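You operate a simulated robot arm through the tools that you are given. There is no shell and no other tool.

You are at the controls of a simulated two-armed robot. One attempt, no reset.

Task
Press the pulp till the run slows to drops, juice into the bucket.
Fine: open the purple valve lever and turn the knob to PRESS first; shut the valve once the pan is nearly empty. Where these are worked on the way, their far stop is far enough and under half their travel is too little: purple valve lever.

It is judged by the outcome, as a careful person would: the job done as asked, and still so three seconds after it is handed in. It fails if anything else is knocked over, pushed out of place, dropped, spilled or broken.

Robot
Two 7-joint arms with two-finger parallel grippers on one trunk that stands fixed in place. Base frame: the origin is at the foot of the trunk, x ahead of it, y to its left, z up. Readings come in m, degrees, newtons and seconds.
The left shoulder is at [0.034, 0.182, 1.221], the right one opposite. Payload 3.91 kg a hand.
The tool frame of a hand sits at the grasp point between the pads (the TCP): z along the fingers, y along the line on which they close. The tips reach 0.03 m beyond it. Largest opening 0.11 m; finger width 0.02, thickness 0.01; the body of the gripper, 0.048 by 0.112 m, starts 0.055 m behind the TCP.
Orientation is that of the tool frame in the base frame, as a unit quaternion [x, y, z, w]. With the fingers straight down and closing along the base's y, the tool's x points along the base's -x, its y along +y and its z along -z.

Tools
- The arms move only by the tool move_arm. It takes "left_deltas", "right_deltas" or both (then of equal length, played together; a hand with none holds still); each is a list of rows, each a list of 7 numbers: the shift along the tool's x, y, z in mm, then the turn, a rotation vector about the tool's x, y, z in degrees, then the finger opening in mm, from 0 to 110. In form: [[dx, dy, dz, ax, ay, az, hand], ...]. A call has 1 to 20 rows; each row shifts and turns the commanded pose from where the row before left it, along the tool's axes as they then stand. Rows are played at 5 a second. More than 0.05 m and 8.6 degrees between two rows, or a gripper value outside its range, and nothing of the call is played. A pose out of reach is approached as far as the arm can. The call stops where the force on the tool passes 90 N (or 10 N more than at its start, if that is more) or the arm is blocked; 0.2 s more then pass. Each finger travels about 0.072 m/s and halts on what it meets, pressing with about 44 N; the grip force reading is that of the motor and also rises with nothing between the fingers. The clock runs only during rows and for 0.2 s after the last one: add rows that do not move to give the fingers time. It gives the time, the measured TCP pose, the force on the tool (base axes), the opening and the grip force at its end, in the units of the frame above (readings bear some noise), with the torque about the TCP (base axes, N m) and any sound that the robot's microphone picked up.
- Cameras (640 x 400 px; columns grow to the right, rows downward): "scene" is now at [0.1417, -0.0461, 1.4595]; the picture's right is [-0.50, -0.87, 0.00], its down [-0.14, 0.08, -0.99] and it looks along [0.86, -0.49, -0.16] (base axes); focal length 214 px, centre (320, 200). "left" rides on the left gripper at [0.072, -0.017, -0.103] in its tool frame; the picture's right is [0.23, 0.97, 0.00], its down [-0.76, 0.18, -0.62] and it looks along [-0.61, 0.14, 0.78] (tool axes); focal length 222 px, centre (320, 200). "right" rides on the right gripper at [0.072, 0.017, -0.103] in its tool frame; the picture's right is [-0.23, 0.97, 0.00], its down [-0.76, -0.18, -0.62] and it looks along [-0.61, -0.14, 0.78] (tool axes); focal length 222 px, centre (320, 200). There is no depth. A picture from a camera that has moved, and an enlarged one, comes with that camera's place and axes in the base frame and with its lens.
- grab_frame(camera): a new picture of that camera. No time passes.
- lift_body(by): slides the trunk up (or, below 0, down) by that many m; the arms and the scene camera ride with it, the base frame stays. It gives what a move gives, with no picture.
- head_to(pan, tilt): turns the head with the scene camera to pan (to the left, within 80 degrees either way) and tilt (down, from -29 to 69), counted from straight ahead of the robot. It gives what a move gives.
- zoom(camera, box): a new picture of the part [left, top, right, bottom] of that camera's present view, enlarged. No time passes.
- hand_in(): hands the job in; it is judged then, once.

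Nothing tells you positions but the pictures and the camera data. Unless the task says otherwise, let go and move clear before handing in.

The tools are called after "Emit:" as a command line: name --argument value ..., lists and objects as JSON in quotes. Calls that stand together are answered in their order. move_arm: Moves the arms, as the interface text tells. Its arguments: {"type":"object","properties":{"left_deltas":{"type":"array"},"right_deltas":{"type":"array"}},"required":[]} The other tools are called the same way: lift_body (by) slides the trunk up or down; head_to (pan, tilt) turns the head that bears the scene camera; grab_frame (camera) takes a picture; zoom (camera, box) takes an enlarged picture of a part of a camera's view; hand_in () hands the job in.

At the start:

```text
time: 0.0
left_ee_pos: [0.3002, -0.0306, 1.4392]
left_tool_rot: [-0.002, 1.0, 0.0, -0.003]
left_contact_force: [-0.2, 0.5, -0.1]
left_ft_torque: [0.0, 0.0, -0.01]
left_width: 0.1099
left_gripper_force: 0.0
right_ee_pos: [0.2712, -0.3344, 1.4273]
right_tool_rot: [0.0, 1.0, 0.0, 0.001]
right_contact_force: [0.2, -1.0, -0.2]
right_ft_torque: [0.01, 0.0, 0.02]
right_width: 0.1102
right_gripper_force: 0.0
trunk travel left (down, up): [-0.475, 0.039]
head pan, tilt: [-33.7, 20.4]
```

scene: 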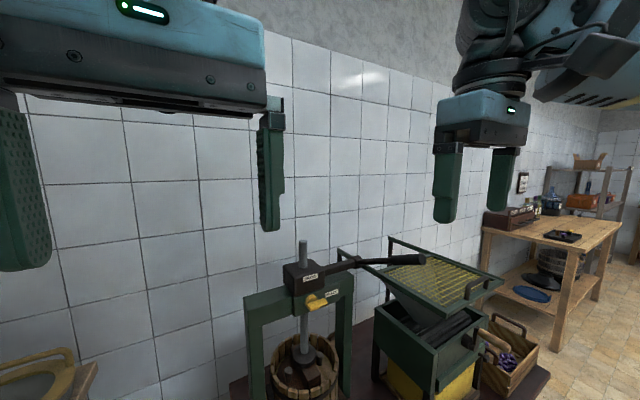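
right: 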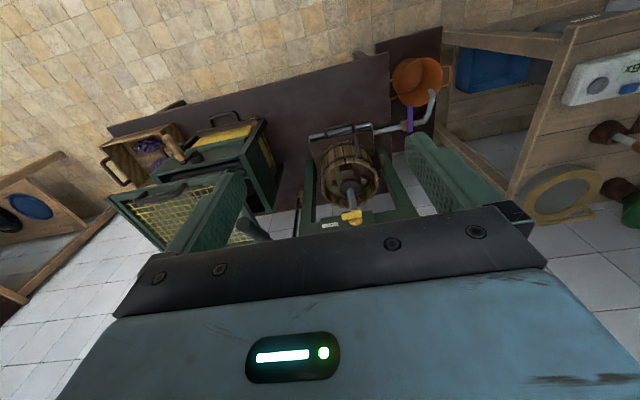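
left: 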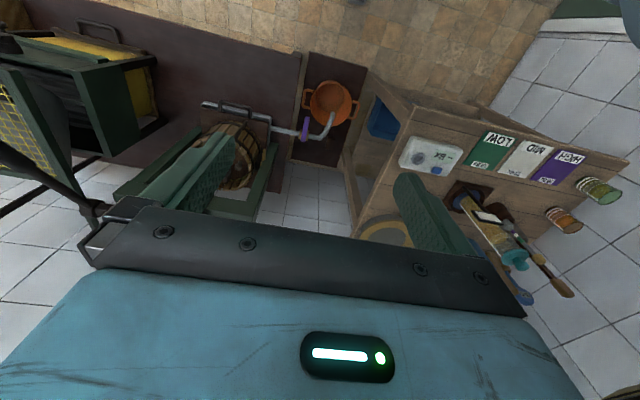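

I see a basket press with a ratchet lever on top, a purple valve lever on a spout and an orange bucket below it. I'll look closer from the head before moving anything.

Emit:
head_to --pan -35 --tilt 55

```text
time: 1.0
left_ee_pos: [0.3015, -0.0309, 1.4383]
left_tool_rot: [-0.003, 1.0, 0.0, -0.006]
left_contact_force: [-0.6, 0.1, 0.2]
left_ft_torque: [0.0, 0.0, 0.02]
left_width: 0.11
left_gripper_force: 0.2
right_ee_pos: [0.2712, -0.3363, 1.4267]
right_tool_rot: [0.0, 1.0, 0.0, 0.0]
right_contact_force: [-0.3, 0.9, 0.2]
right_ft_torque: [-0.01, 0.03, 0.02]
right_width: 0.1099
right_gripper_force: 0.0
trunk travel left (down, up): [-0.475, 0.039]
head pan, tilt: [-35.0, 55.0]
```

The head is now tilted down; I'll take a picture to locate the press parts.

Emit:
grab_frame --camera "scene"

Emit:
zoom --camera "left" --box '[180, 50, 380, 200]'

Emit:
zoom --camera "right" --box '[280, 30, 480, 240]'

Emit:
zoom --camera "left" --box '[380, 90, 620, 300]'

```text
taken
camera scene: at [0.1418, -0.0458, 1.4573], right [-0.49, -0.87, 0.0], down [-0.16, 0.09, -0.98], along [0.86, -0.48, -0.19], focal length 214 px, centre (320, 200)
```

scene: 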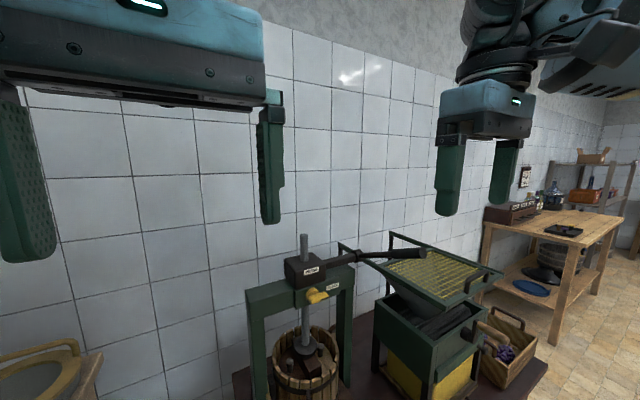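

```text
2.67 times, centred on (280, 125) of left
camera zoom: at [0.2306, -0.048, 1.542], right [-0.23, 0.97, 0.0], down [0.77, 0.18, 0.61], along [0.6, 0.15, -0.79], focal length 592 px, centre (427, 400)
```

zoom: 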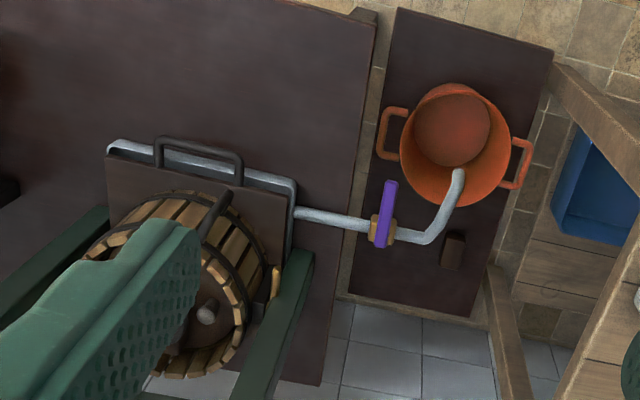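

```text
1.90 times, centred on (380, 135) of right
camera zoom: at [0.1989, -0.3182, 1.5309], right [0.23, 0.97, 0.0], down [0.76, -0.18, 0.62], along [0.61, -0.14, -0.78], focal length 423 px, centre (206, 324)
```

zoom: 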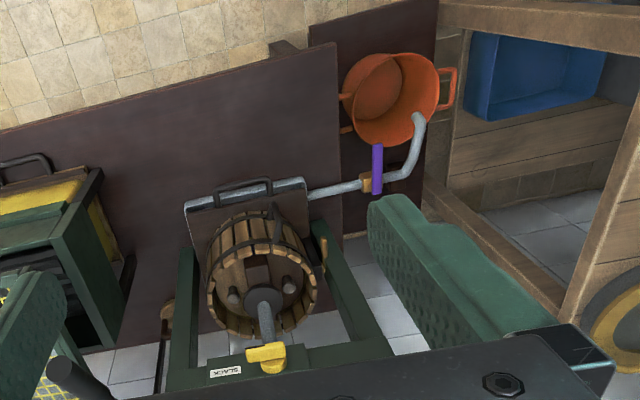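

```text
1.90 times, centred on (500, 195) of left
camera zoom: at [0.2306, -0.048, 1.542], right [-0.23, 0.97, 0.0], down [0.77, 0.18, 0.61], along [0.6, 0.15, -0.79], focal length 423 px, centre (-23, 210)
```

zoom: 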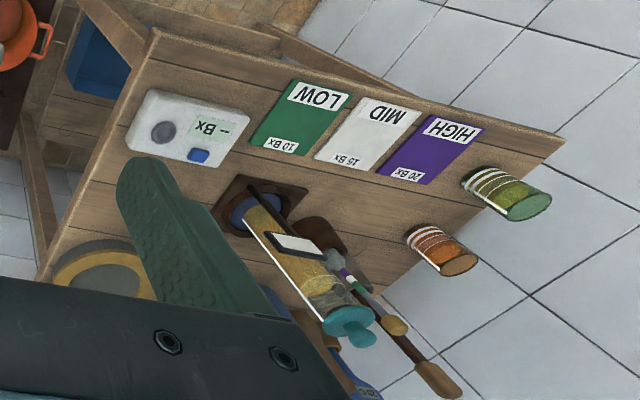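

The head reads tilt 55 but the picture barely changed. I'll command it again and check.

Emit:
head_to --pan -35 --tilt 55

Emit:
grab_frame --camera "scene"

```text
time: 1.6
left_ee_pos: [0.3013, -0.0308, 1.4375]
left_tool_rot: [-0.003, 1.0, 0.001, -0.007]
left_contact_force: [0.6, 0.3, -0.2]
left_ft_torque: [-0.03, 0.0, -0.02]
left_width: 0.11
left_gripper_force: 0.0
right_ee_pos: [0.2723, -0.3363, 1.4268]
right_tool_rot: [0.0, 1.0, -0.001, 0.0]
right_contact_force: [-0.8, 0.7, 0.1]
right_ft_torque: [0.01, -0.02, 0.0]
right_width: 0.1099
right_gripper_force: 0.1
trunk travel left (down, up): [-0.475, 0.039]
head pan, tilt: [-35.0, 55.0]
```

```text
taken
camera scene: at [0.142, -0.0459, 1.4571], right [-0.49, -0.87, 0.0], down [-0.16, 0.09, -0.98], along [0.85, -0.48, -0.19], focal length 214 px, centre (320, 200)
```

scene: 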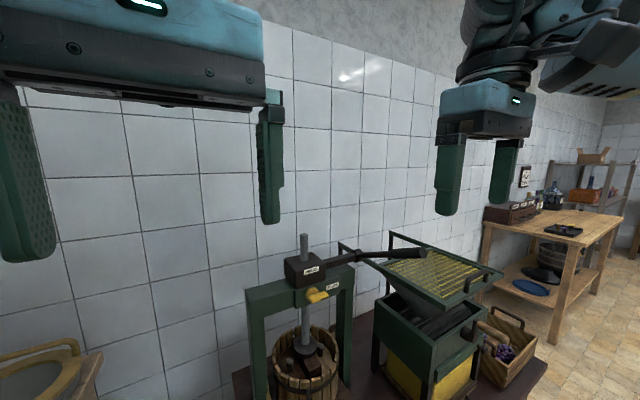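

The view still hasn't followed the tilt; I'll test a different head target.

Emit:
head_to --pan -20 --tilt 69

Emit:
grab_frame --camera "scene"

```text
time: 2.4
left_ee_pos: [0.2985, -0.0317, 1.4376]
left_tool_rot: [0.0, 1.0, 0.003, -0.004]
left_contact_force: [0.7, 0.1, -1.0]
left_ft_torque: [0.03, 0.0, 0.0]
left_width: 0.1099
left_gripper_force: 0.1
right_ee_pos: [0.2715, -0.3356, 1.4271]
right_tool_rot: [0.0, 1.0, 0.0, 0.002]
right_contact_force: [-0.2, 0.9, 0.2]
right_ft_torque: [0.01, -0.01, -0.02]
right_width: 0.1097
right_gripper_force: 0.0
trunk travel left (down, up): [-0.475, 0.039]
head pan, tilt: [-20.0, 68.8]
```

```text
taken
camera scene: at [0.1492, -0.0293, 1.4452], right [-0.31, -0.95, 0.0], down [-0.3, 0.1, -0.95], along [0.9, -0.29, -0.31], focal length 214 px, centre (320, 200)
```

scene: 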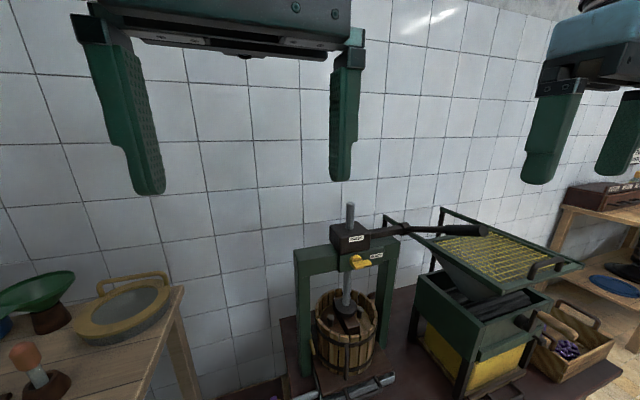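

The view tilts less than it says; I'll look again straight ahead to understand the head and see the bench.

Emit:
head_to --pan 0 --tilt 69

Emit:
grab_frame --camera "scene"

Emit:
zoom --camera "scene" --box '[280, 200, 520, 400]'

```text
time: 3.2
left_ee_pos: [0.3025, -0.0291, 1.4377]
left_tool_rot: [-0.003, 1.0, 0.002, -0.004]
left_contact_force: [44.2, 24.3, -25.5]
left_ft_torque: [-2.37, 2.48, -1.78]
left_width: 0.1103
left_gripper_force: 0.0
right_ee_pos: [0.2719, -0.3351, 1.4267]
right_tool_rot: [-0.001, 1.0, 0.0, 0.0]
right_contact_force: [-0.1, -0.4, -1.0]
right_ft_torque: [0.03, 0.02, -0.02]
right_width: 0.11
right_gripper_force: 0.1
trunk travel left (down, up): [-0.475, 0.039]
head pan, tilt: [0.0, 68.8]
```

```text
taken
camera scene: at [0.1522, -0.0083, 1.4318], right [-0.09, -1.0, 0.0], down [-0.44, 0.04, -0.9], along [0.89, -0.08, -0.45], focal length 214 px, centre (320, 200)
```

scene: 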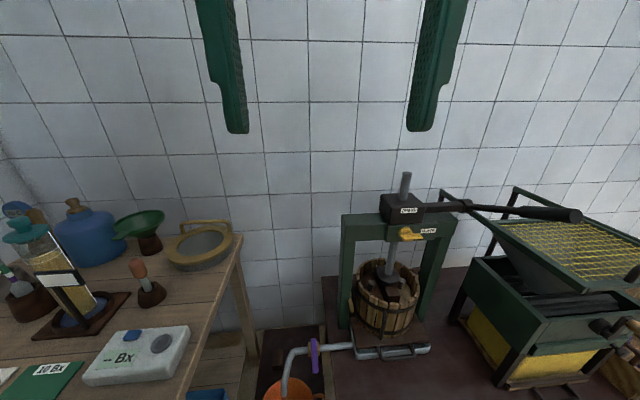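

```text
2.00 times, centred on (400, 300) of scene
camera zoom: at [0.1522, -0.0083, 1.4318], right [-0.09, -1.0, 0.0], down [-0.44, 0.04, -0.9], along [0.89, -0.08, -0.45], focal length 429 px, centre (160, 0)
```

zoom: 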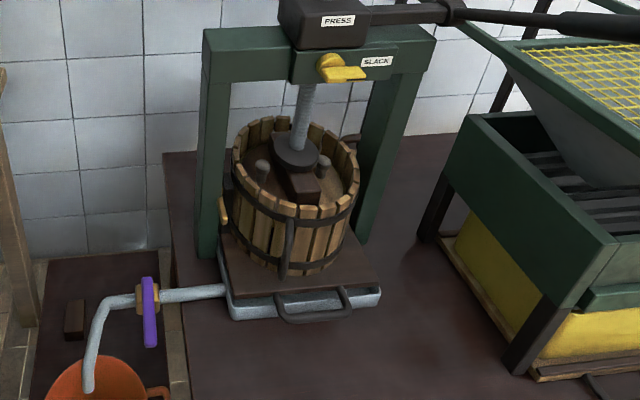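

The head was being blocked by the left gripper (44 N contact), so I'll pan it back, move the left hand to the left in free air, then look down.

Emit:
head_to --pan -30 --tilt 20

Emit:
move_arm --left_deltas '[[-20, 20, 0, 0, 0, 0, 60], [-20, 40, 0, 0, 0, 0, 20], [0, 40, 0, 0, 0, 0, 0], [0, 40, 0, 0, 0, 0, 0], [0, 40, 0, 0, 0, 0, 0], [0, 30, 0, 0, 0, 0, 0], [0, 0, 0, 0, 0, 0, 0], [0, 0, 0, 0, 0, 0, 0]]'

Emit:
head_to --pan -15 --tilt 40

Emit:
grab_frame --camera "scene"

```text
time: 4.4
left_ee_pos: [0.299, -0.0315, 1.4387]
left_tool_rot: [0.0, 1.0, 0.002, -0.003]
left_contact_force: [0.0, 0.5, 0.4]
left_ft_torque: [0.03, -0.01, -0.02]
left_width: 0.1099
left_gripper_force: 0.0
right_ee_pos: [0.2723, -0.3351, 1.4272]
right_tool_rot: [0.0, 1.0, 0.0, 0.0]
right_contact_force: [-0.5, 0.0, -0.9]
right_ft_torque: [0.04, 0.01, 0.0]
right_width: 0.11
right_gripper_force: 0.1
trunk travel left (down, up): [-0.475, 0.039]
head pan, tilt: [-30.0, 20.0]
```

```text
time: 6.2
left_ee_pos: [0.3373, 0.1779, 1.4423]
left_tool_rot: [-0.001, 1.0, 0.0, -0.002]
left_contact_force: [0.3, -0.6, 0.5]
left_ft_torque: [0.02, -0.01, -0.01]
left_width: 0.0001
left_gripper_force: 38.1
right_ee_pos: [0.2715, -0.3359, 1.4271]
right_tool_rot: [0.001, 1.0, 0.0, -0.001]
right_contact_force: [0.1, 0.0, -0.8]
right_ft_torque: [0.03, 0.0, -0.03]
right_width: 0.1101
right_gripper_force: 0.0
trunk travel left (down, up): [-0.475, 0.039]
head pan, tilt: [-30.0, 20.0]
```

```text
time: 7.0
left_ee_pos: [0.3372, 0.1764, 1.4416]
left_tool_rot: [-0.002, 1.0, 0.0, -0.003]
left_contact_force: [1.2, -1.1, -0.1]
left_ft_torque: [0.01, 0.02, -0.03]
left_width: 0.0002
left_gripper_force: 37.8
right_ee_pos: [0.2718, -0.3348, 1.4267]
right_tool_rot: [0.0, 1.0, 0.0, 0.0]
right_contact_force: [0.1, -0.5, -0.8]
right_ft_torque: [-0.02, -0.01, 0.0]
right_width: 0.11
right_gripper_force: 0.0
trunk travel left (down, up): [-0.475, 0.039]
head pan, tilt: [-15.0, 40.0]
```

```text
taken
camera scene: at [0.143, -0.0222, 1.411], right [-0.26, -0.97, 0.0], down [-0.62, 0.17, -0.77], along [0.74, -0.2, -0.64], focal length 214 px, centre (320, 200)
```

scene: 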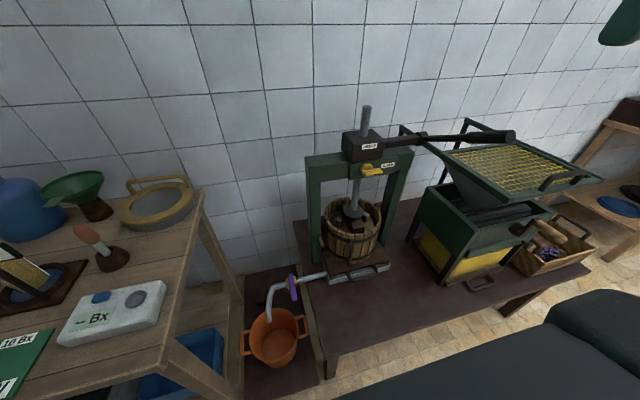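

The head now works and the whole press is in view. I'll zoom in on the press head, the valve and the pan for geometry.

Emit:
zoom --camera "scene" --box '[300, 90, 540, 240]'

Emit:
zoom --camera "scene" --box '[230, 180, 410, 380]'

Emit:
grab_frame --camera "right"

Emit:
grab_frame --camera "left"

Emit:
zoom --camera "right" --box '[200, 100, 460, 260]'

```text
2.67 times, centred on (420, 165) of scene
camera zoom: at [0.143, -0.0222, 1.411], right [-0.26, -0.97, 0.0], down [-0.62, 0.17, -0.77], along [0.74, -0.2, -0.64], focal length 572 px, centre (53, 293)
```

zoom: 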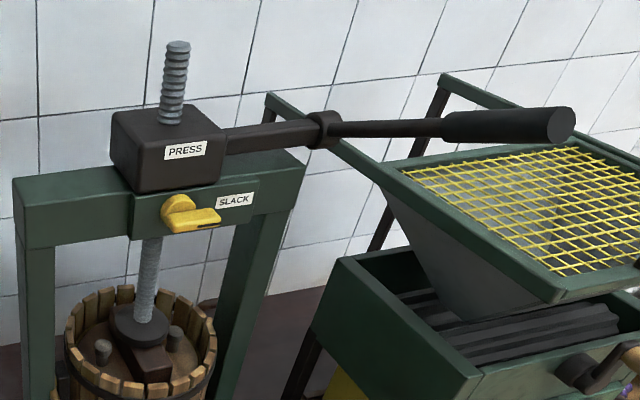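

```text
2.00 times, centred on (320, 280) of scene
camera zoom: at [0.143, -0.0222, 1.411], right [-0.26, -0.97, 0.0], down [-0.62, 0.17, -0.77], along [0.74, -0.2, -0.64], focal length 429 px, centre (320, 40)
```

zoom: 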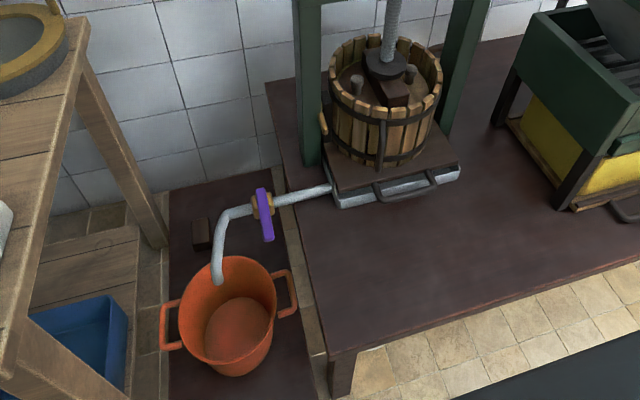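

```text
taken
camera right: at [0.1989, -0.3183, 1.531], right [0.23, 0.97, 0.0], down [0.76, -0.18, 0.62], along [0.61, -0.14, -0.78], focal length 222 px, centre (320, 200)
```

right: 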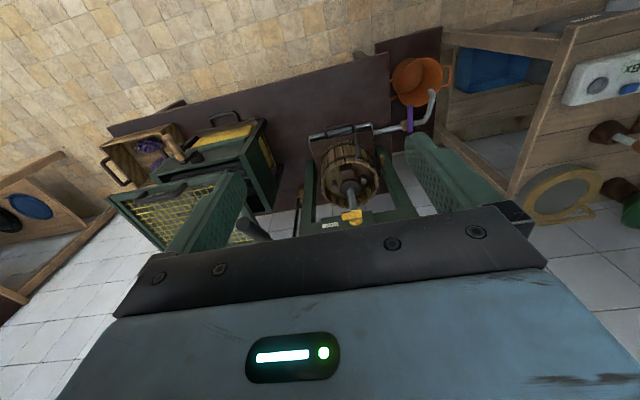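

```text
taken
camera left: at [0.266, 0.1601, 1.5458], right [-0.23, 0.97, 0.0], down [0.76, 0.18, 0.62], along [0.6, 0.14, -0.79], focal length 222 px, centre (320, 200)
```

left: 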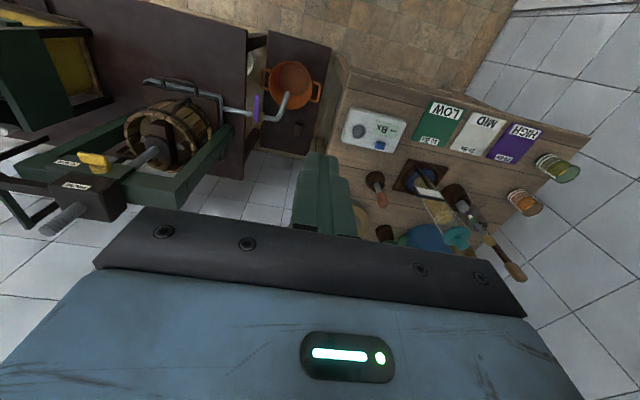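

```text
2.46 times, centred on (330, 180) of right
camera zoom: at [0.1989, -0.3183, 1.531], right [0.23, 0.97, 0.0], down [0.76, -0.18, 0.62], along [0.61, -0.14, -0.78], focal length 547 px, centre (295, 249)
```

zoom: 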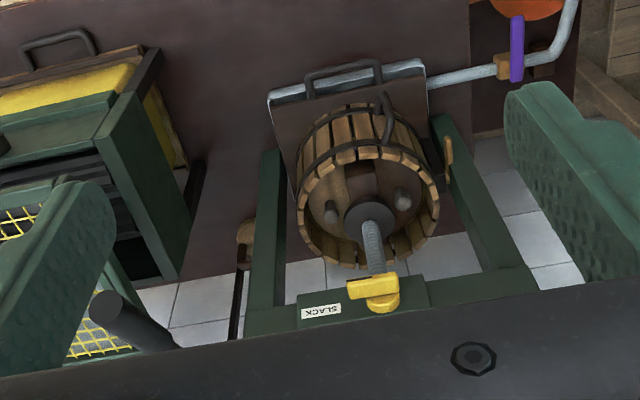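

Rough triangulation: valve about (0.57, -0.03, 0.62), yellow knob about (0.66, -0.32, 1.055), press screw about (0.75, -0.33), lever end about (0.46, -0.53, 1.22). I'll look closer at the valve and knob.

Emit:
head_to --pan -8 --tilt 52

Emit:
grab_frame --camera "scene"

Emit:
zoom --camera "scene" --box '[240, 180, 360, 300]'

Emit:
zoom --camera "left" --box '[130, 50, 340, 180]'

Emit:
zoom --camera "left" --box '[0, 120, 180, 250]'

Emit:
zoom --camera "right" --box '[370, 40, 460, 140]'

```text
time: 7.7
left_ee_pos: [0.3378, 0.1784, 1.4419]
left_tool_rot: [-0.002, 1.0, 0.0, -0.002]
left_contact_force: [0.4, -0.9, -0.1]
left_ft_torque: [0.0, 0.02, 0.0]
left_width: 0.0002
left_gripper_force: 38.1
right_ee_pos: [0.2722, -0.3365, 1.4273]
right_tool_rot: [0.0, 1.0, 0.0, -0.001]
right_contact_force: [1.3, -0.1, 0.2]
right_ft_torque: [0.0, -0.01, 0.0]
right_width: 0.11
right_gripper_force: 0.0
trunk travel left (down, up): [-0.475, 0.039]
head pan, tilt: [-8.0, 52.0]
```

```text
taken
camera scene: at [0.1353, -0.0105, 1.3941], right [-0.14, -0.99, 0.0], down [-0.78, 0.11, -0.62], along [0.61, -0.09, -0.79], focal length 214 px, centre (320, 200)
```

scene: 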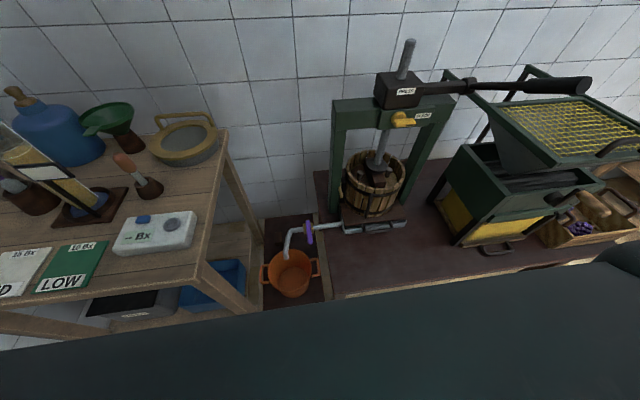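

```text
3.33 times, centred on (300, 240) of scene
camera zoom: at [0.1353, -0.0105, 1.3941], right [-0.14, -0.99, 0.0], down [-0.78, 0.11, -0.62], along [0.61, -0.09, -0.79], focal length 715 px, centre (387, 67)
```

zoom: 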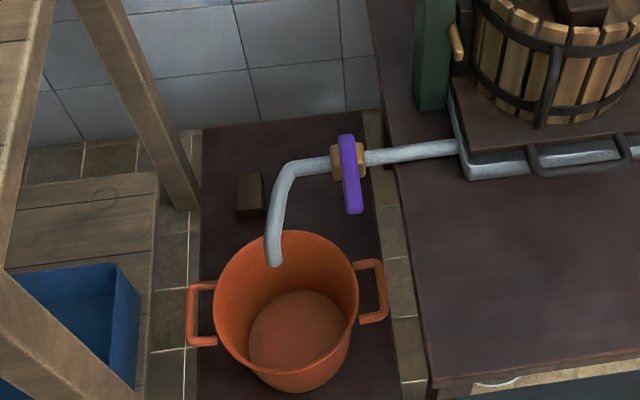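

```text
3.05 times, centred on (235, 115) of left
camera zoom: at [0.2661, 0.1602, 1.5458], right [-0.23, 0.97, 0.0], down [0.76, 0.18, 0.62], along [0.6, 0.14, -0.79], focal length 677 px, centre (579, 459)
```

zoom: 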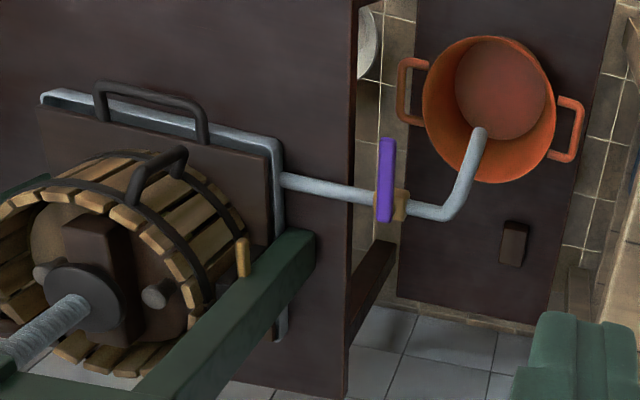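

```text
3.08 times, centred on (90, 185) of left
camera zoom: at [0.2661, 0.1602, 1.5458], right [-0.23, 0.97, 0.0], down [0.76, 0.18, 0.62], along [0.6, 0.14, -0.79], focal length 684 px, centre (1028, 246)
```

zoom: 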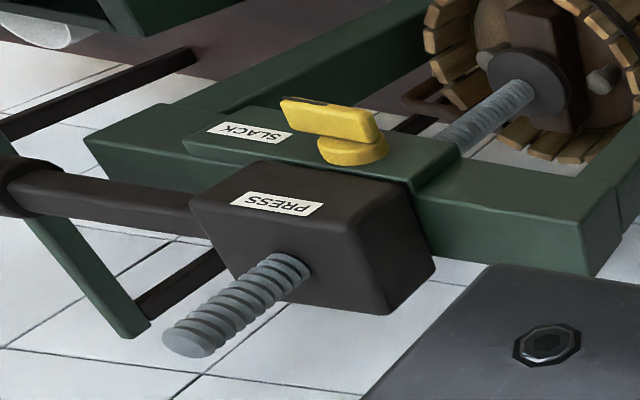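

```text
4.00 times, centred on (415, 90) of right
camera zoom: at [0.199, -0.3182, 1.531], right [0.23, 0.97, 0.0], down [0.76, -0.18, 0.62], along [0.61, -0.14, -0.78], focal length 888 px, centre (-60, 640)
```

zoom: 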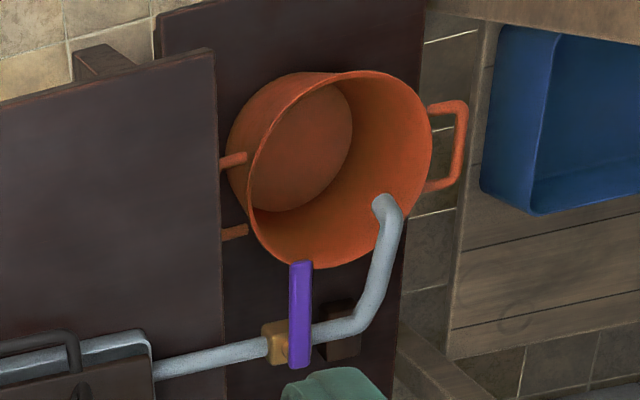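

The purple lever lies horizontally on top of the pipe, pointing toward me from a pivot near (0.612, -0.027, 0.61). Before lowering the trunk I'll check the clearance around both arms.

Emit:
head_to --pan 55 --tilt 40

Emit:
grab_frame --camera "scene"

Emit:
head_to --pan -60 --tilt 40

Emit:
grab_frame --camera "scene"

```text
time: 9.1
left_ee_pos: [0.3374, 0.1778, 1.4433]
left_tool_rot: [-0.002, 1.0, 0.0, -0.004]
left_contact_force: [0.0, 0.6, 0.2]
left_ft_torque: [0.01, -0.03, 0.01]
left_width: 0.0001
left_gripper_force: 38.1
right_ee_pos: [0.2716, -0.3356, 1.4264]
right_tool_rot: [0.0, 1.0, 0.0, 0.0]
right_contact_force: [0.1, 0.1, -0.1]
right_ft_torque: [0.01, 0.0, -0.02]
right_width: 0.1098
right_gripper_force: 0.1
trunk travel left (down, up): [-0.475, 0.039]
head pan, tilt: [55.0, 40.0]
```

```text
taken
camera scene: at [0.1097, 0.0695, 1.4109], right [0.82, -0.57, 0.0], down [-0.37, -0.53, -0.77], along [0.44, 0.63, -0.64], focal length 214 px, centre (320, 200)
```

scene: 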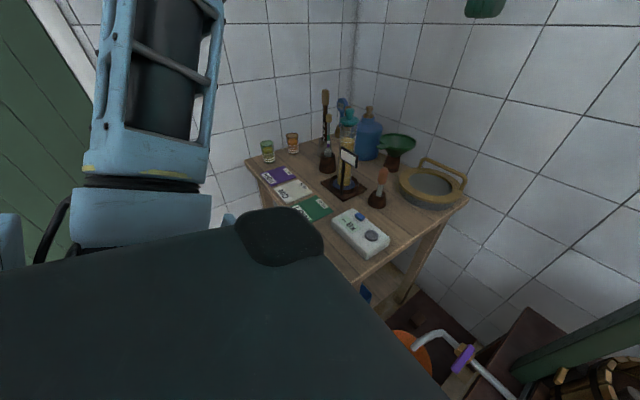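

```text
time: 11.0
left_ee_pos: [0.3371, 0.178, 1.4423]
left_tool_rot: [-0.003, 1.0, -0.001, -0.004]
left_contact_force: [50.3, 1.5, 26.2]
left_ft_torque: [-0.49, 7.99, 0.51]
left_width: 0.0
left_gripper_force: 37.6
right_ee_pos: [0.2723, -0.3354, 1.4272]
right_tool_rot: [0.0, 1.0, 0.0, 0.0]
right_contact_force: [-0.5, 0.2, 0.7]
right_ft_torque: [-0.01, 0.0, 0.01]
right_width: 0.11
right_gripper_force: 0.1
trunk travel left (down, up): [-0.475, 0.039]
head pan, tilt: [-60.0, 40.0]
```

```text
taken
camera scene: at [0.1454, 0.0078, 1.4106], right [0.09, -1.0, 0.0], down [-0.64, -0.06, -0.76], along [0.76, 0.07, -0.65], focal length 214 px, centre (320, 200)
```

scene: 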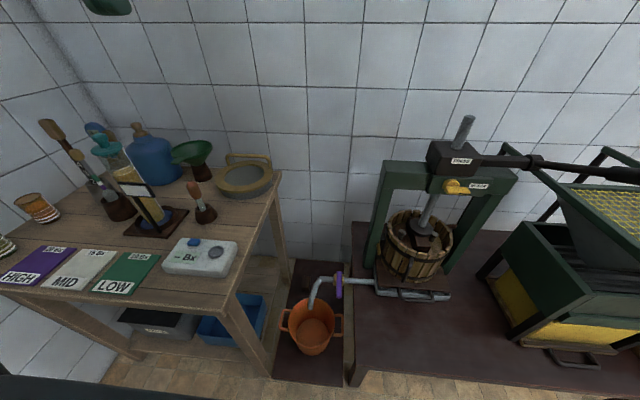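

The head is catching on the left gripper again while panning (50 N). I'll pan back, move the left hand forward and down away from the head, then look right.

Emit:
head_to --pan 30 --tilt 40

Emit:
move_arm --left_deltas '[[-20, 0, 40, 0, 0, 0, 0], [-20, 0, 40, 0, 0, 0, 0], [-20, -10, 40, 0, 0, 0, 0], [0, -10, 40, 0, 0, 0, 0], [0, 0, 0, 0, 0, 0, 0]]'

Emit:
head_to --pan -60 --tilt 40

Emit:
grab_frame --camera "scene"

```text
time: 12.7
left_ee_pos: [0.3357, 0.1766, 1.4418]
left_tool_rot: [-0.001, 1.0, 0.002, -0.003]
left_contact_force: [0.3, -0.1, -0.2]
left_ft_torque: [0.0, 0.01, 0.0]
left_width: 0.0002
left_gripper_force: 37.7
right_ee_pos: [0.2721, -0.3362, 1.4272]
right_tool_rot: [0.0, 1.0, 0.0, 0.0]
right_contact_force: [0.2, 0.4, -0.8]
right_ft_torque: [-0.01, -0.02, 0.0]
right_width: 0.1102
right_gripper_force: 0.0
trunk travel left (down, up): [-0.475, 0.039]
head pan, tilt: [30.0, 40.0]
```

```text
time: 13.9
left_ee_pos: [0.3967, 0.1554, 1.2798]
left_tool_rot: [-0.002, 1.0, 0.001, -0.002]
left_contact_force: [-0.1, 0.2, 1.1]
left_ft_torque: [0.01, 0.02, 0.01]
left_width: 0.0
left_gripper_force: 38.1
right_ee_pos: [0.2704, -0.3364, 1.4278]
right_tool_rot: [0.0, 1.0, 0.001, 0.001]
right_contact_force: [0.7, 0.1, -0.2]
right_ft_torque: [0.02, -0.01, -0.03]
right_width: 0.1102
right_gripper_force: 0.1
trunk travel left (down, up): [-0.475, 0.039]
head pan, tilt: [30.0, 40.0]
```

```text
time: 15.5
left_ee_pos: [0.397, 0.1564, 1.2796]
left_tool_rot: [-0.003, 1.0, 0.0, -0.003]
left_contact_force: [-1.3, -0.3, 1.0]
left_ft_torque: [0.01, 0.01, 0.01]
left_width: 0.0
left_gripper_force: 37.5
right_ee_pos: [0.2717, -0.3358, 1.4268]
right_tool_rot: [0.0, 1.0, 0.0, 0.0]
right_contact_force: [0.1, -0.7, 0.5]
right_ft_torque: [0.0, 0.02, -0.01]
right_width: 0.1101
right_gripper_force: 0.1
trunk travel left (down, up): [-0.475, 0.039]
head pan, tilt: [-60.0, 40.0]
```

```text
taken
camera scene: at [0.1035, -0.0737, 1.4109], right [-0.87, -0.5, 0.0], down [-0.32, 0.56, -0.77], along [0.38, -0.66, -0.64], focal length 214 px, centre (320, 200)
```

scene: 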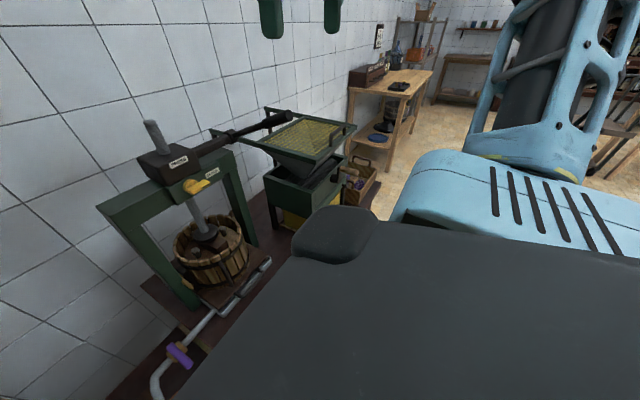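

Both arms look clear of the furniture. I'll lower the trunk in steps to bring the valve and press head to working height.

Emit:
lift_body --by -0.12

Emit:
lift_body --by -0.1

Emit:
head_to --pan -10 --tilt 40

Emit:
grab_frame --camera "scene"

Emit:
grab_frame --camera "left"

Emit:
grab_frame --camera "right"

```text
time: 17.0
left_ee_pos: [0.3979, 0.159, 1.1591]
left_tool_rot: [-0.001, 1.0, 0.0, -0.004]
left_contact_force: [0.0, 0.2, 0.1]
left_ft_torque: [0.01, -0.02, -0.04]
left_width: 0.0003
left_gripper_force: 37.9
right_ee_pos: [0.2711, -0.3352, 1.3079]
right_tool_rot: [0.0, 1.0, 0.0, 0.0]
right_contact_force: [0.1, 0.5, 0.5]
right_ft_torque: [0.0, 0.0, -0.03]
right_width: 0.1098
right_gripper_force: 0.1
trunk travel left (down, up): [-0.355, 0.159]
head pan, tilt: [-60.0, 40.0]
```

```text
time: 18.3
left_ee_pos: [0.3976, 0.1593, 1.0592]
left_tool_rot: [-0.002, 1.0, 0.0, -0.003]
left_contact_force: [-0.4, -0.3, 0.3]
left_ft_torque: [0.0, 0.0, -0.01]
left_width: 0.0
left_gripper_force: 37.2
right_ee_pos: [0.2708, -0.3348, 1.2065]
right_tool_rot: [0.0, 1.0, 0.0, 0.001]
right_contact_force: [-0.9, -0.1, -0.2]
right_ft_torque: [0.01, -0.03, -0.03]
right_width: 0.1102
right_gripper_force: 0.0
trunk travel left (down, up): [-0.255, 0.259]
head pan, tilt: [-60.0, 40.0]
```

```text
time: 19.5
left_ee_pos: [0.3983, 0.1591, 1.0588]
left_tool_rot: [-0.002, 1.0, 0.0, -0.004]
left_contact_force: [0.4, 0.2, -0.4]
left_ft_torque: [0.0, 0.0, -0.01]
left_width: 0.0
left_gripper_force: 37.4
right_ee_pos: [0.2706, -0.3354, 1.2078]
right_tool_rot: [0.0, 1.0, 0.0, 0.001]
right_contact_force: [-0.7, 0.0, -0.8]
right_ft_torque: [0.04, 0.01, 0.01]
right_width: 0.1099
right_gripper_force: 0.2
trunk travel left (down, up): [-0.255, 0.259]
head pan, tilt: [-10.0, 40.0]
```

```text
taken
camera scene: at [0.2413, -0.0149, 1.1694], right [-0.17, -0.98, 0.0], down [-0.63, 0.11, -0.77], along [0.75, -0.13, -0.64], focal length 214 px, centre (320, 200)
```

scene: 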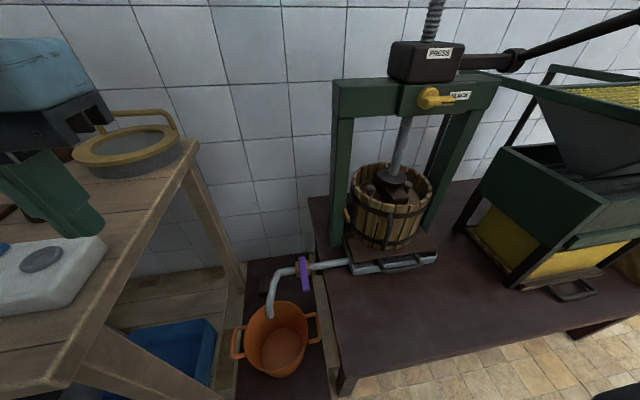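

```text
taken
camera left: at [0.3265, 0.1422, 1.1627], right [-0.23, 0.97, 0.0], down [0.77, 0.18, 0.62], along [0.6, 0.14, -0.79], focal length 222 px, centre (320, 200)
```

left: 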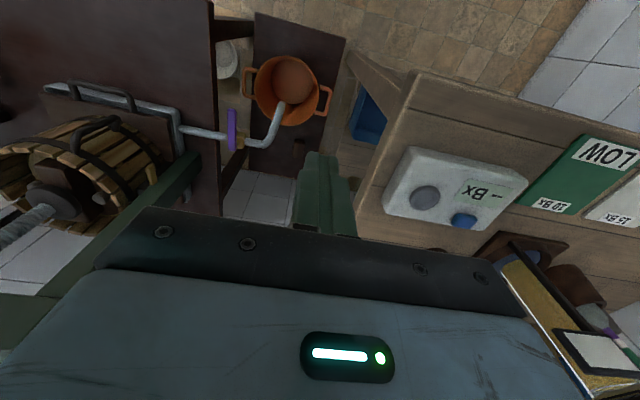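

```text
taken
camera right: at [0.1991, -0.3182, 1.311], right [0.23, 0.97, 0.0], down [0.76, -0.18, 0.62], along [0.61, -0.14, -0.78], focal length 222 px, centre (320, 200)
```

right: 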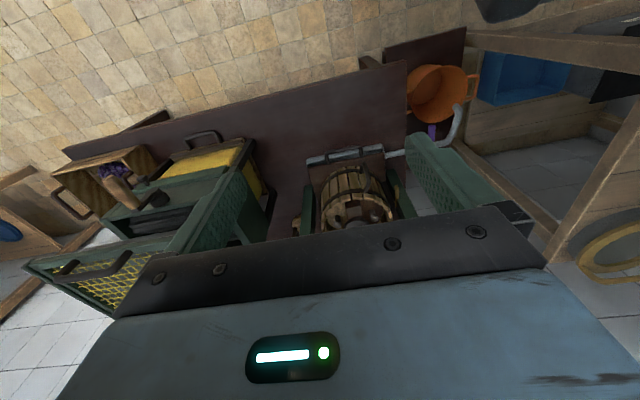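

The trunk is lower and everything is still clear. I'll zoom in on the valve and knob from this closer view to refine positions.

Emit:
zoom --camera "scene" --box '[220, 220, 380, 340]'

Emit:
zoom --camera "scene" --box '[370, 10, 530, 130]'

Emit:
zoom --camera "left" --box '[160, 50, 340, 200]'

```text
3.33 times, centred on (300, 280) of scene
camera zoom: at [0.2413, -0.0149, 1.1694], right [-0.17, -0.98, 0.0], down [-0.63, 0.11, -0.77], along [0.75, -0.13, -0.64], focal length 715 px, centre (387, -67)
```

zoom: 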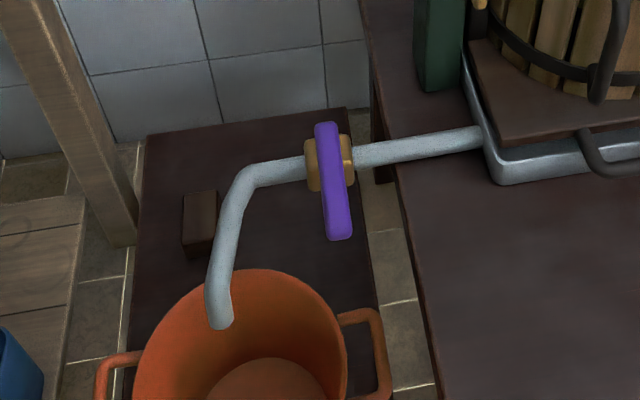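

```text
3.33 times, centred on (450, 70) of scene
camera zoom: at [0.2413, -0.0149, 1.1694], right [-0.17, -0.98, 0.0], down [-0.63, 0.11, -0.77], along [0.75, -0.13, -0.64], focal length 715 px, centre (-113, 633)
```

zoom: 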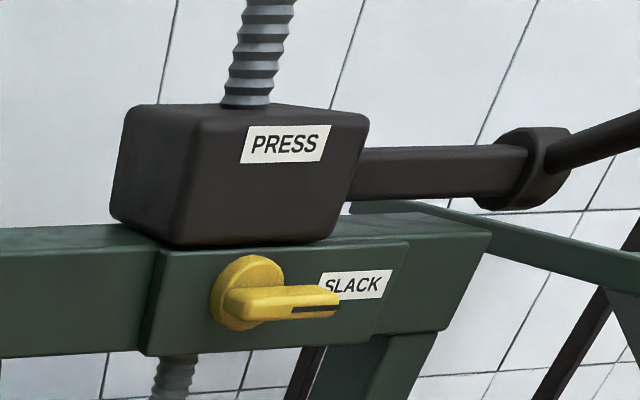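

```text
2.67 times, centred on (250, 125) of left
camera zoom: at [0.3265, 0.1422, 1.1627], right [-0.23, 0.97, 0.0], down [0.77, 0.18, 0.62], along [0.6, 0.14, -0.79], focal length 592 px, centre (507, 400)
```

zoom: 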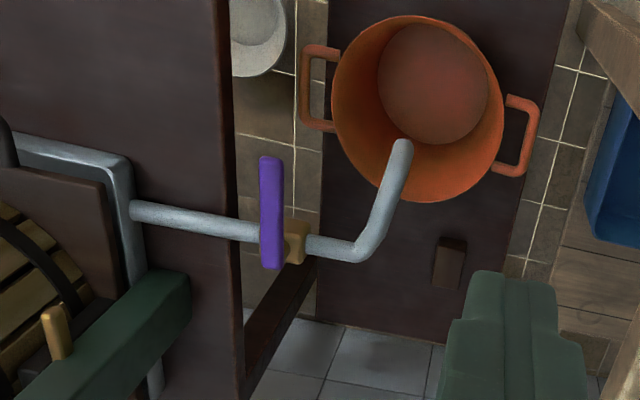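

Lever refined: tip at (0.53, -0.028), pivot at (0.612, -0.027), top z≈0.612. I'll bring the left hand above it with fingers slightly open to straddle the bar.

Emit:
move_arm --left_deltas '[[-10, -25, 0, 0, 0, 0, 50], [-15, -30, 20, 0, 0, 0, 50], [-20, -35, 30, 0, 0, 0, 50], [-20, -35, 30, 0, 0, 0, 50], [-20, -35, 40, 0, 0, 0, 50], [-20, -27, 40, 0, 0, 0, 50], [-20, 0, 40, 0, 0, 0, 50], [-22, 0, 40, 0, 0, 0, 50], [0, 0, 0, 0, 0, 0, 50]]'

Emit:
grab_frame --camera "left"

Emit:
grab_frame --camera "scene"

```text
refused: row 3 steps farther than a row can; nothing moved
```

```text
taken
camera left: at [0.3265, 0.1422, 1.1627], right [-0.23, 0.97, 0.0], down [0.77, 0.18, 0.62], along [0.6, 0.14, -0.79], focal length 222 px, centre (320, 200)
```

left: 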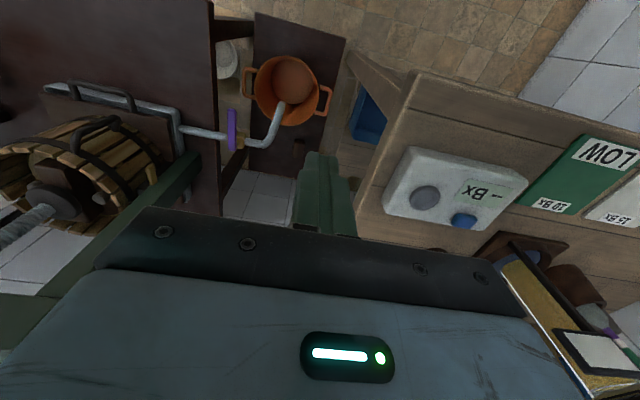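

```text
taken
camera scene: at [0.2413, -0.0149, 1.1694], right [-0.17, -0.98, 0.0], down [-0.63, 0.11, -0.77], along [0.75, -0.13, -0.64], focal length 214 px, centre (320, 200)
```

scene: 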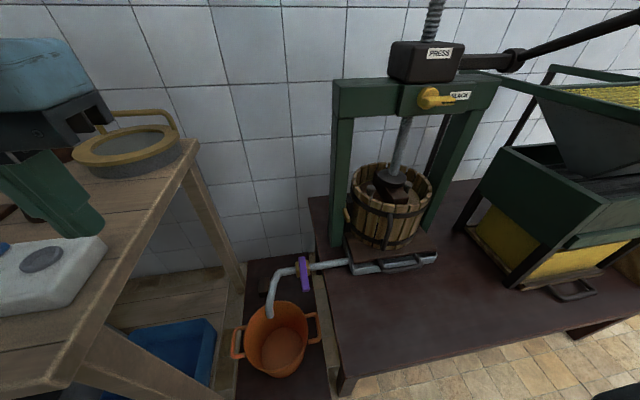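

Nothing moved: a row exceeded 50 mm. I'll replay with smaller steps.

Emit:
move_arm --left_deltas '[[-10, -25, 0, 0, 0, 0, 50], [-15, -30, 10, 0, 0, 0, 50], [-15, -30, 25, 0, 0, 0, 50], [-15, -30, 25, 0, 0, 0, 50], [-15, -25, 30, 0, 0, 0, 50], [-15, -25, 30, 0, 0, 0, 50], [-20, -22, 30, 0, 0, 0, 50], [-20, 0, 35, 0, 0, 0, 50], [-25, 0, 35, 0, 0, 0, 50], [0, 0, 0, 0, 0, 0, 50]]'

Emit:
grab_frame --camera "left"

Emit:
grab_frame --camera "scene"

```text
time: 21.7
left_ee_pos: [0.5459, -0.0255, 0.8378]
left_tool_rot: [-0.001, 1.0, 0.0, -0.003]
left_contact_force: [-0.1, -0.2, 0.0]
left_ft_torque: [-0.01, -0.02, 0.03]
left_width: 0.0502
left_gripper_force: 0.2
right_ee_pos: [0.2715, -0.3357, 1.2078]
right_tool_rot: [0.0, 1.0, 0.0, 0.001]
right_contact_force: [0.4, 0.0, -0.4]
right_ft_torque: [0.03, -0.01, 0.0]
right_width: 0.1099
right_gripper_force: 0.0
trunk travel left (down, up): [-0.255, 0.259]
head pan, tilt: [-10.0, 40.0]
```

```text
taken
camera left: at [0.4741, -0.043, 0.942], right [-0.23, 0.97, 0.0], down [0.76, 0.18, 0.62], along [0.6, 0.14, -0.79], focal length 222 px, centre (320, 200)
```

left: 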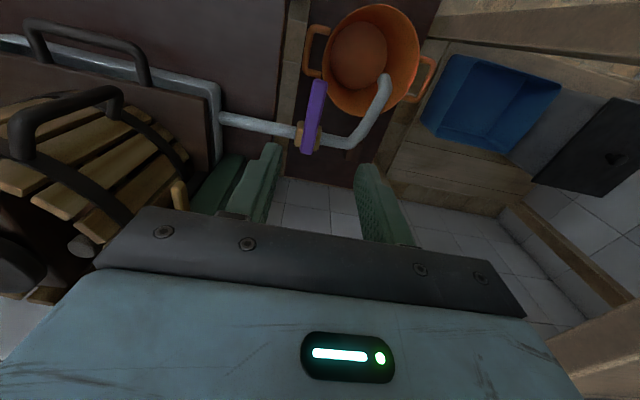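

```text
taken
camera scene: at [0.241, -0.0147, 1.1695], right [-0.17, -0.98, 0.0], down [-0.63, 0.11, -0.77], along [0.75, -0.13, -0.64], focal length 214 px, centre (320, 200)
```

scene: 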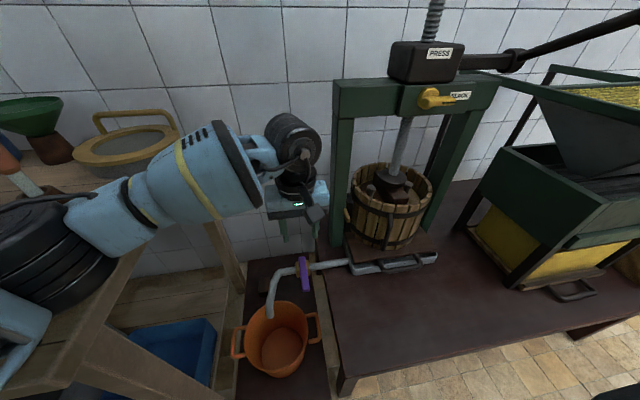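

The hand is above the lever and free, but the forearm passes toward the left bench. I'll check its clearance from the bench before descending.

Emit:
head_to --pan 40 --tilt 35

Emit:
grab_frame --camera "scene"

```text
time: 22.9
left_ee_pos: [0.5459, -0.0268, 0.8392]
left_tool_rot: [-0.002, 1.0, 0.0, -0.003]
left_contact_force: [0.4, 0.6, 0.3]
left_ft_torque: [0.0, 0.0, 0.0]
left_width: 0.0501
left_gripper_force: 0.0
right_ee_pos: [0.2723, -0.3355, 1.2068]
right_tool_rot: [0.0, 1.0, 0.0, 0.0]
right_contact_force: [0.0, -0.3, 0.2]
right_ft_torque: [-0.02, 0.0, 0.01]
right_width: 0.1098
right_gripper_force: 0.1
trunk travel left (down, up): [-0.255, 0.259]
head pan, tilt: [40.0, 35.0]
```

```text
taken
camera scene: at [0.225, 0.0565, 1.1769], right [0.64, -0.77, 0.0], down [-0.44, -0.37, -0.82], along [0.63, 0.53, -0.57], focal length 214 px, centre (320, 200)
```

scene: 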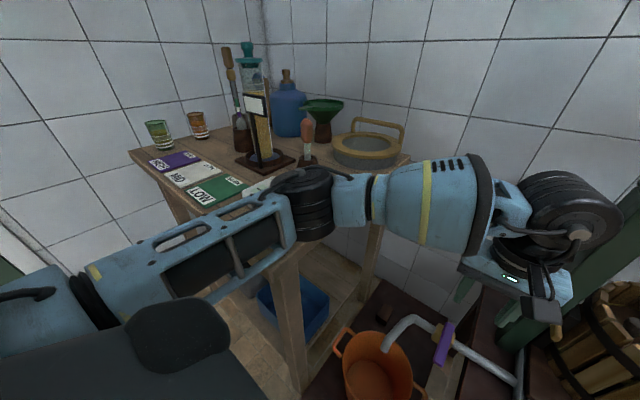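

The left elbow is right over the bench corner, so descending with the left arm risks hitting it. I'll retrace the left hand and use the right arm for the valve, where the space below is open.

Emit:
move_arm --left_deltas '[[25, 0, -35, 0, 0, 0, 50], [20, 0, -35, 0, 0, 0, 50], [20, 22, -30, 0, 0, 0, 50], [15, 25, -30, 0, 0, 0, 50], [15, 25, -30, 0, 0, 0, 50], [15, 30, -25, 0, 0, 0, 50], [15, 30, -25, 0, 0, 0, 30], [15, 30, -10, 0, 0, 0, 0], [30, 10, 0, 0, 0, 0, 0], [30, 0, 0, 0, 0, 0, 0], [0, 0, 0, 0, 0, 0, 0]]'

Emit:
head_to --pan -15 --tilt 40

Emit:
grab_frame --camera "scene"

```text
time: 25.3
left_ee_pos: [0.3473, 0.1457, 1.0595]
left_tool_rot: [-0.001, 1.0, 0.0, -0.003]
left_contact_force: [-0.1, 0.4, 0.0]
left_ft_torque: [0.03, -0.02, 0.01]
left_width: 0.0002
left_gripper_force: 37.9
right_ee_pos: [0.272, -0.3361, 1.2078]
right_tool_rot: [0.0, 1.0, 0.001, 0.0]
right_contact_force: [0.1, 1.2, -0.1]
right_ft_torque: [0.01, 0.01, 0.0]
right_width: 0.11
right_gripper_force: 0.1
trunk travel left (down, up): [-0.255, 0.259]
head pan, tilt: [40.0, 35.0]
```

```text
time: 26.5
left_ee_pos: [0.3489, 0.1447, 1.0568]
left_tool_rot: [-0.005, 1.0, 0.0, -0.006]
left_contact_force: [17.5, -4.9, -5.0]
left_ft_torque: [0.58, 1.62, 0.74]
left_width: 0.0
left_gripper_force: 37.7
right_ee_pos: [0.273, -0.3364, 1.2074]
right_tool_rot: [0.0, 1.0, 0.0, 0.0]
right_contact_force: [0.0, -0.5, 0.2]
right_ft_torque: [-0.02, 0.01, 0.01]
right_width: 0.1101
right_gripper_force: 0.0
trunk travel left (down, up): [-0.255, 0.259]
head pan, tilt: [-15.0, 40.0]
```

```text
taken
camera scene: at [0.2445, -0.0089, 1.1751], right [-0.1, -0.99, 0.0], down [-0.59, 0.06, -0.81], along [0.8, -0.08, -0.59], focal length 214 px, centre (320, 200)
```

scene: 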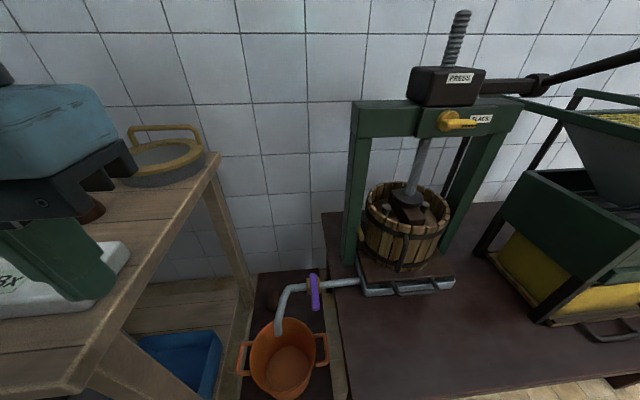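

The head touches the left gripper in that position, so I'll shift the left hand forward a bit to the spot that was clear before. Then I'll bring the right hand toward the valve from above.

Emit:
move_arm --left_deltas '[[-30, 10, 0, 0, 0, 0, 0], [-25, 10, 0, 0, 0, 0, 0], [0, 0, 0, 0, 0, 0, 0]]'

Emit:
head_to --pan -40 --tilt 40

Emit:
grab_frame --camera "scene"

```text
time: 27.3
left_ee_pos: [0.4015, 0.165, 1.0565]
left_tool_rot: [0.0, 1.0, 0.0, -0.002]
left_contact_force: [-0.4, 0.5, -0.1]
left_ft_torque: [-0.02, 0.02, 0.03]
left_width: 0.0
left_gripper_force: 38.0
right_ee_pos: [0.2719, -0.3357, 1.2077]
right_tool_rot: [-0.001, 1.0, -0.001, 0.0]
right_contact_force: [0.0, -0.2, -0.3]
right_ft_torque: [0.0, -0.01, 0.0]
right_width: 0.1104
right_gripper_force: 0.0
trunk travel left (down, up): [-0.255, 0.259]
head pan, tilt: [-15.0, 40.0]
```

```text
time: 28.2
left_ee_pos: [0.4013, 0.1639, 1.0575]
left_tool_rot: [-0.002, 1.0, 0.0, -0.004]
left_contact_force: [0.3, -0.8, -0.5]
left_ft_torque: [0.0, -0.02, -0.01]
left_width: 0.0002
left_gripper_force: 37.5
right_ee_pos: [0.2725, -0.3364, 1.2067]
right_tool_rot: [0.0, 1.0, -0.001, 0.0]
right_contact_force: [-0.1, 0.1, -0.4]
right_ft_torque: [0.02, 0.0, -0.02]
right_width: 0.11
right_gripper_force: 0.1
trunk travel left (down, up): [-0.255, 0.259]
head pan, tilt: [-40.0, 40.0]
```

```text
taken
camera scene: at [0.2228, -0.0546, 1.1694], right [-0.64, -0.77, 0.0], down [-0.49, 0.41, -0.77], along [0.59, -0.49, -0.64], focal length 214 px, centre (320, 200)
```

scene: 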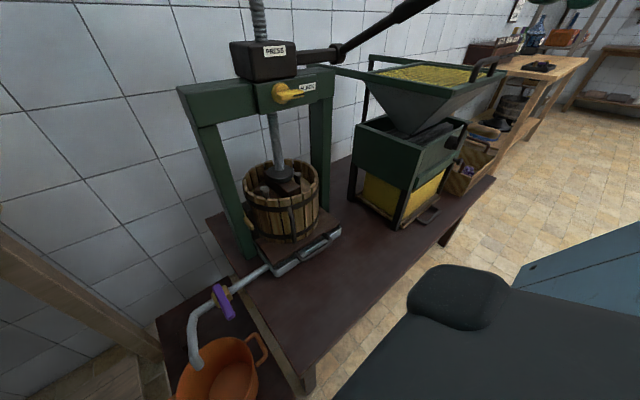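

The right side below is free. I'll move the right hand down and toward the valve in two stages, checking the elbow midway.

Emit:
move_arm --right_deltas '[[-10, 20, 30, 0, 0, 0, 60], [-10, 20, 30, 0, 0, 0, 60], [-10, 20, 30, 0, 0, 0, 60], [-15, 20, 30, 0, 0, 0, 60], [-15, 25, 30, 0, 0, 0, 60], [-15, 25, 30, 0, 0, 0, 60], [-15, 25, 30, 0, 0, 0, 60], [-15, 25, 30, 0, 0, 0, 60], [-15, 25, 30, 0, 0, 0, 60], [0, 0, 0, 0, 0, 0, 60]]'

Emit:
grab_frame --camera "scene"

Emit:
grab_frame --camera "right"

```text
time: 30.4
left_ee_pos: [0.4009, 0.1636, 1.057]
left_tool_rot: [-0.001, 1.0, 0.0, -0.003]
left_contact_force: [0.5, 0.0, 0.8]
left_ft_torque: [0.01, -0.02, 0.0]
left_width: 0.0001
left_gripper_force: 37.7
right_ee_pos: [0.3904, -0.1312, 0.9409]
right_tool_rot: [0.0, 1.0, 0.0, 0.002]
right_contact_force: [0.1, -0.6, 0.5]
right_ft_torque: [0.01, -0.02, 0.01]
right_width: 0.0602
right_gripper_force: 0.1
trunk travel left (down, up): [-0.255, 0.259]
head pan, tilt: [-40.0, 40.0]
```

```text
taken
camera scene: at [0.2218, -0.0544, 1.1696], right [-0.64, -0.77, 0.0], down [-0.49, 0.41, -0.77], along [0.59, -0.49, -0.64], focal length 214 px, centre (320, 200)
```

scene: 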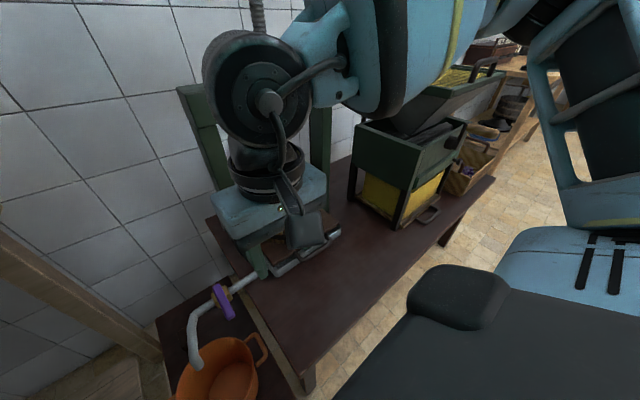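

```text
taken
camera right: at [0.3172, -0.1135, 1.0444], right [0.23, 0.97, 0.0], down [0.76, -0.18, 0.62], along [0.61, -0.14, -0.78], focal length 222 px, centre (320, 200)
```

right: 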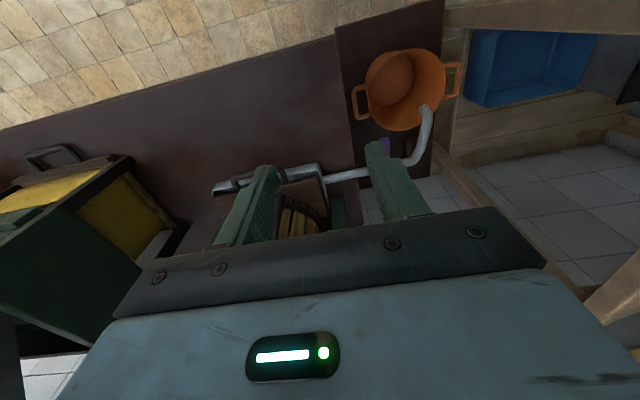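

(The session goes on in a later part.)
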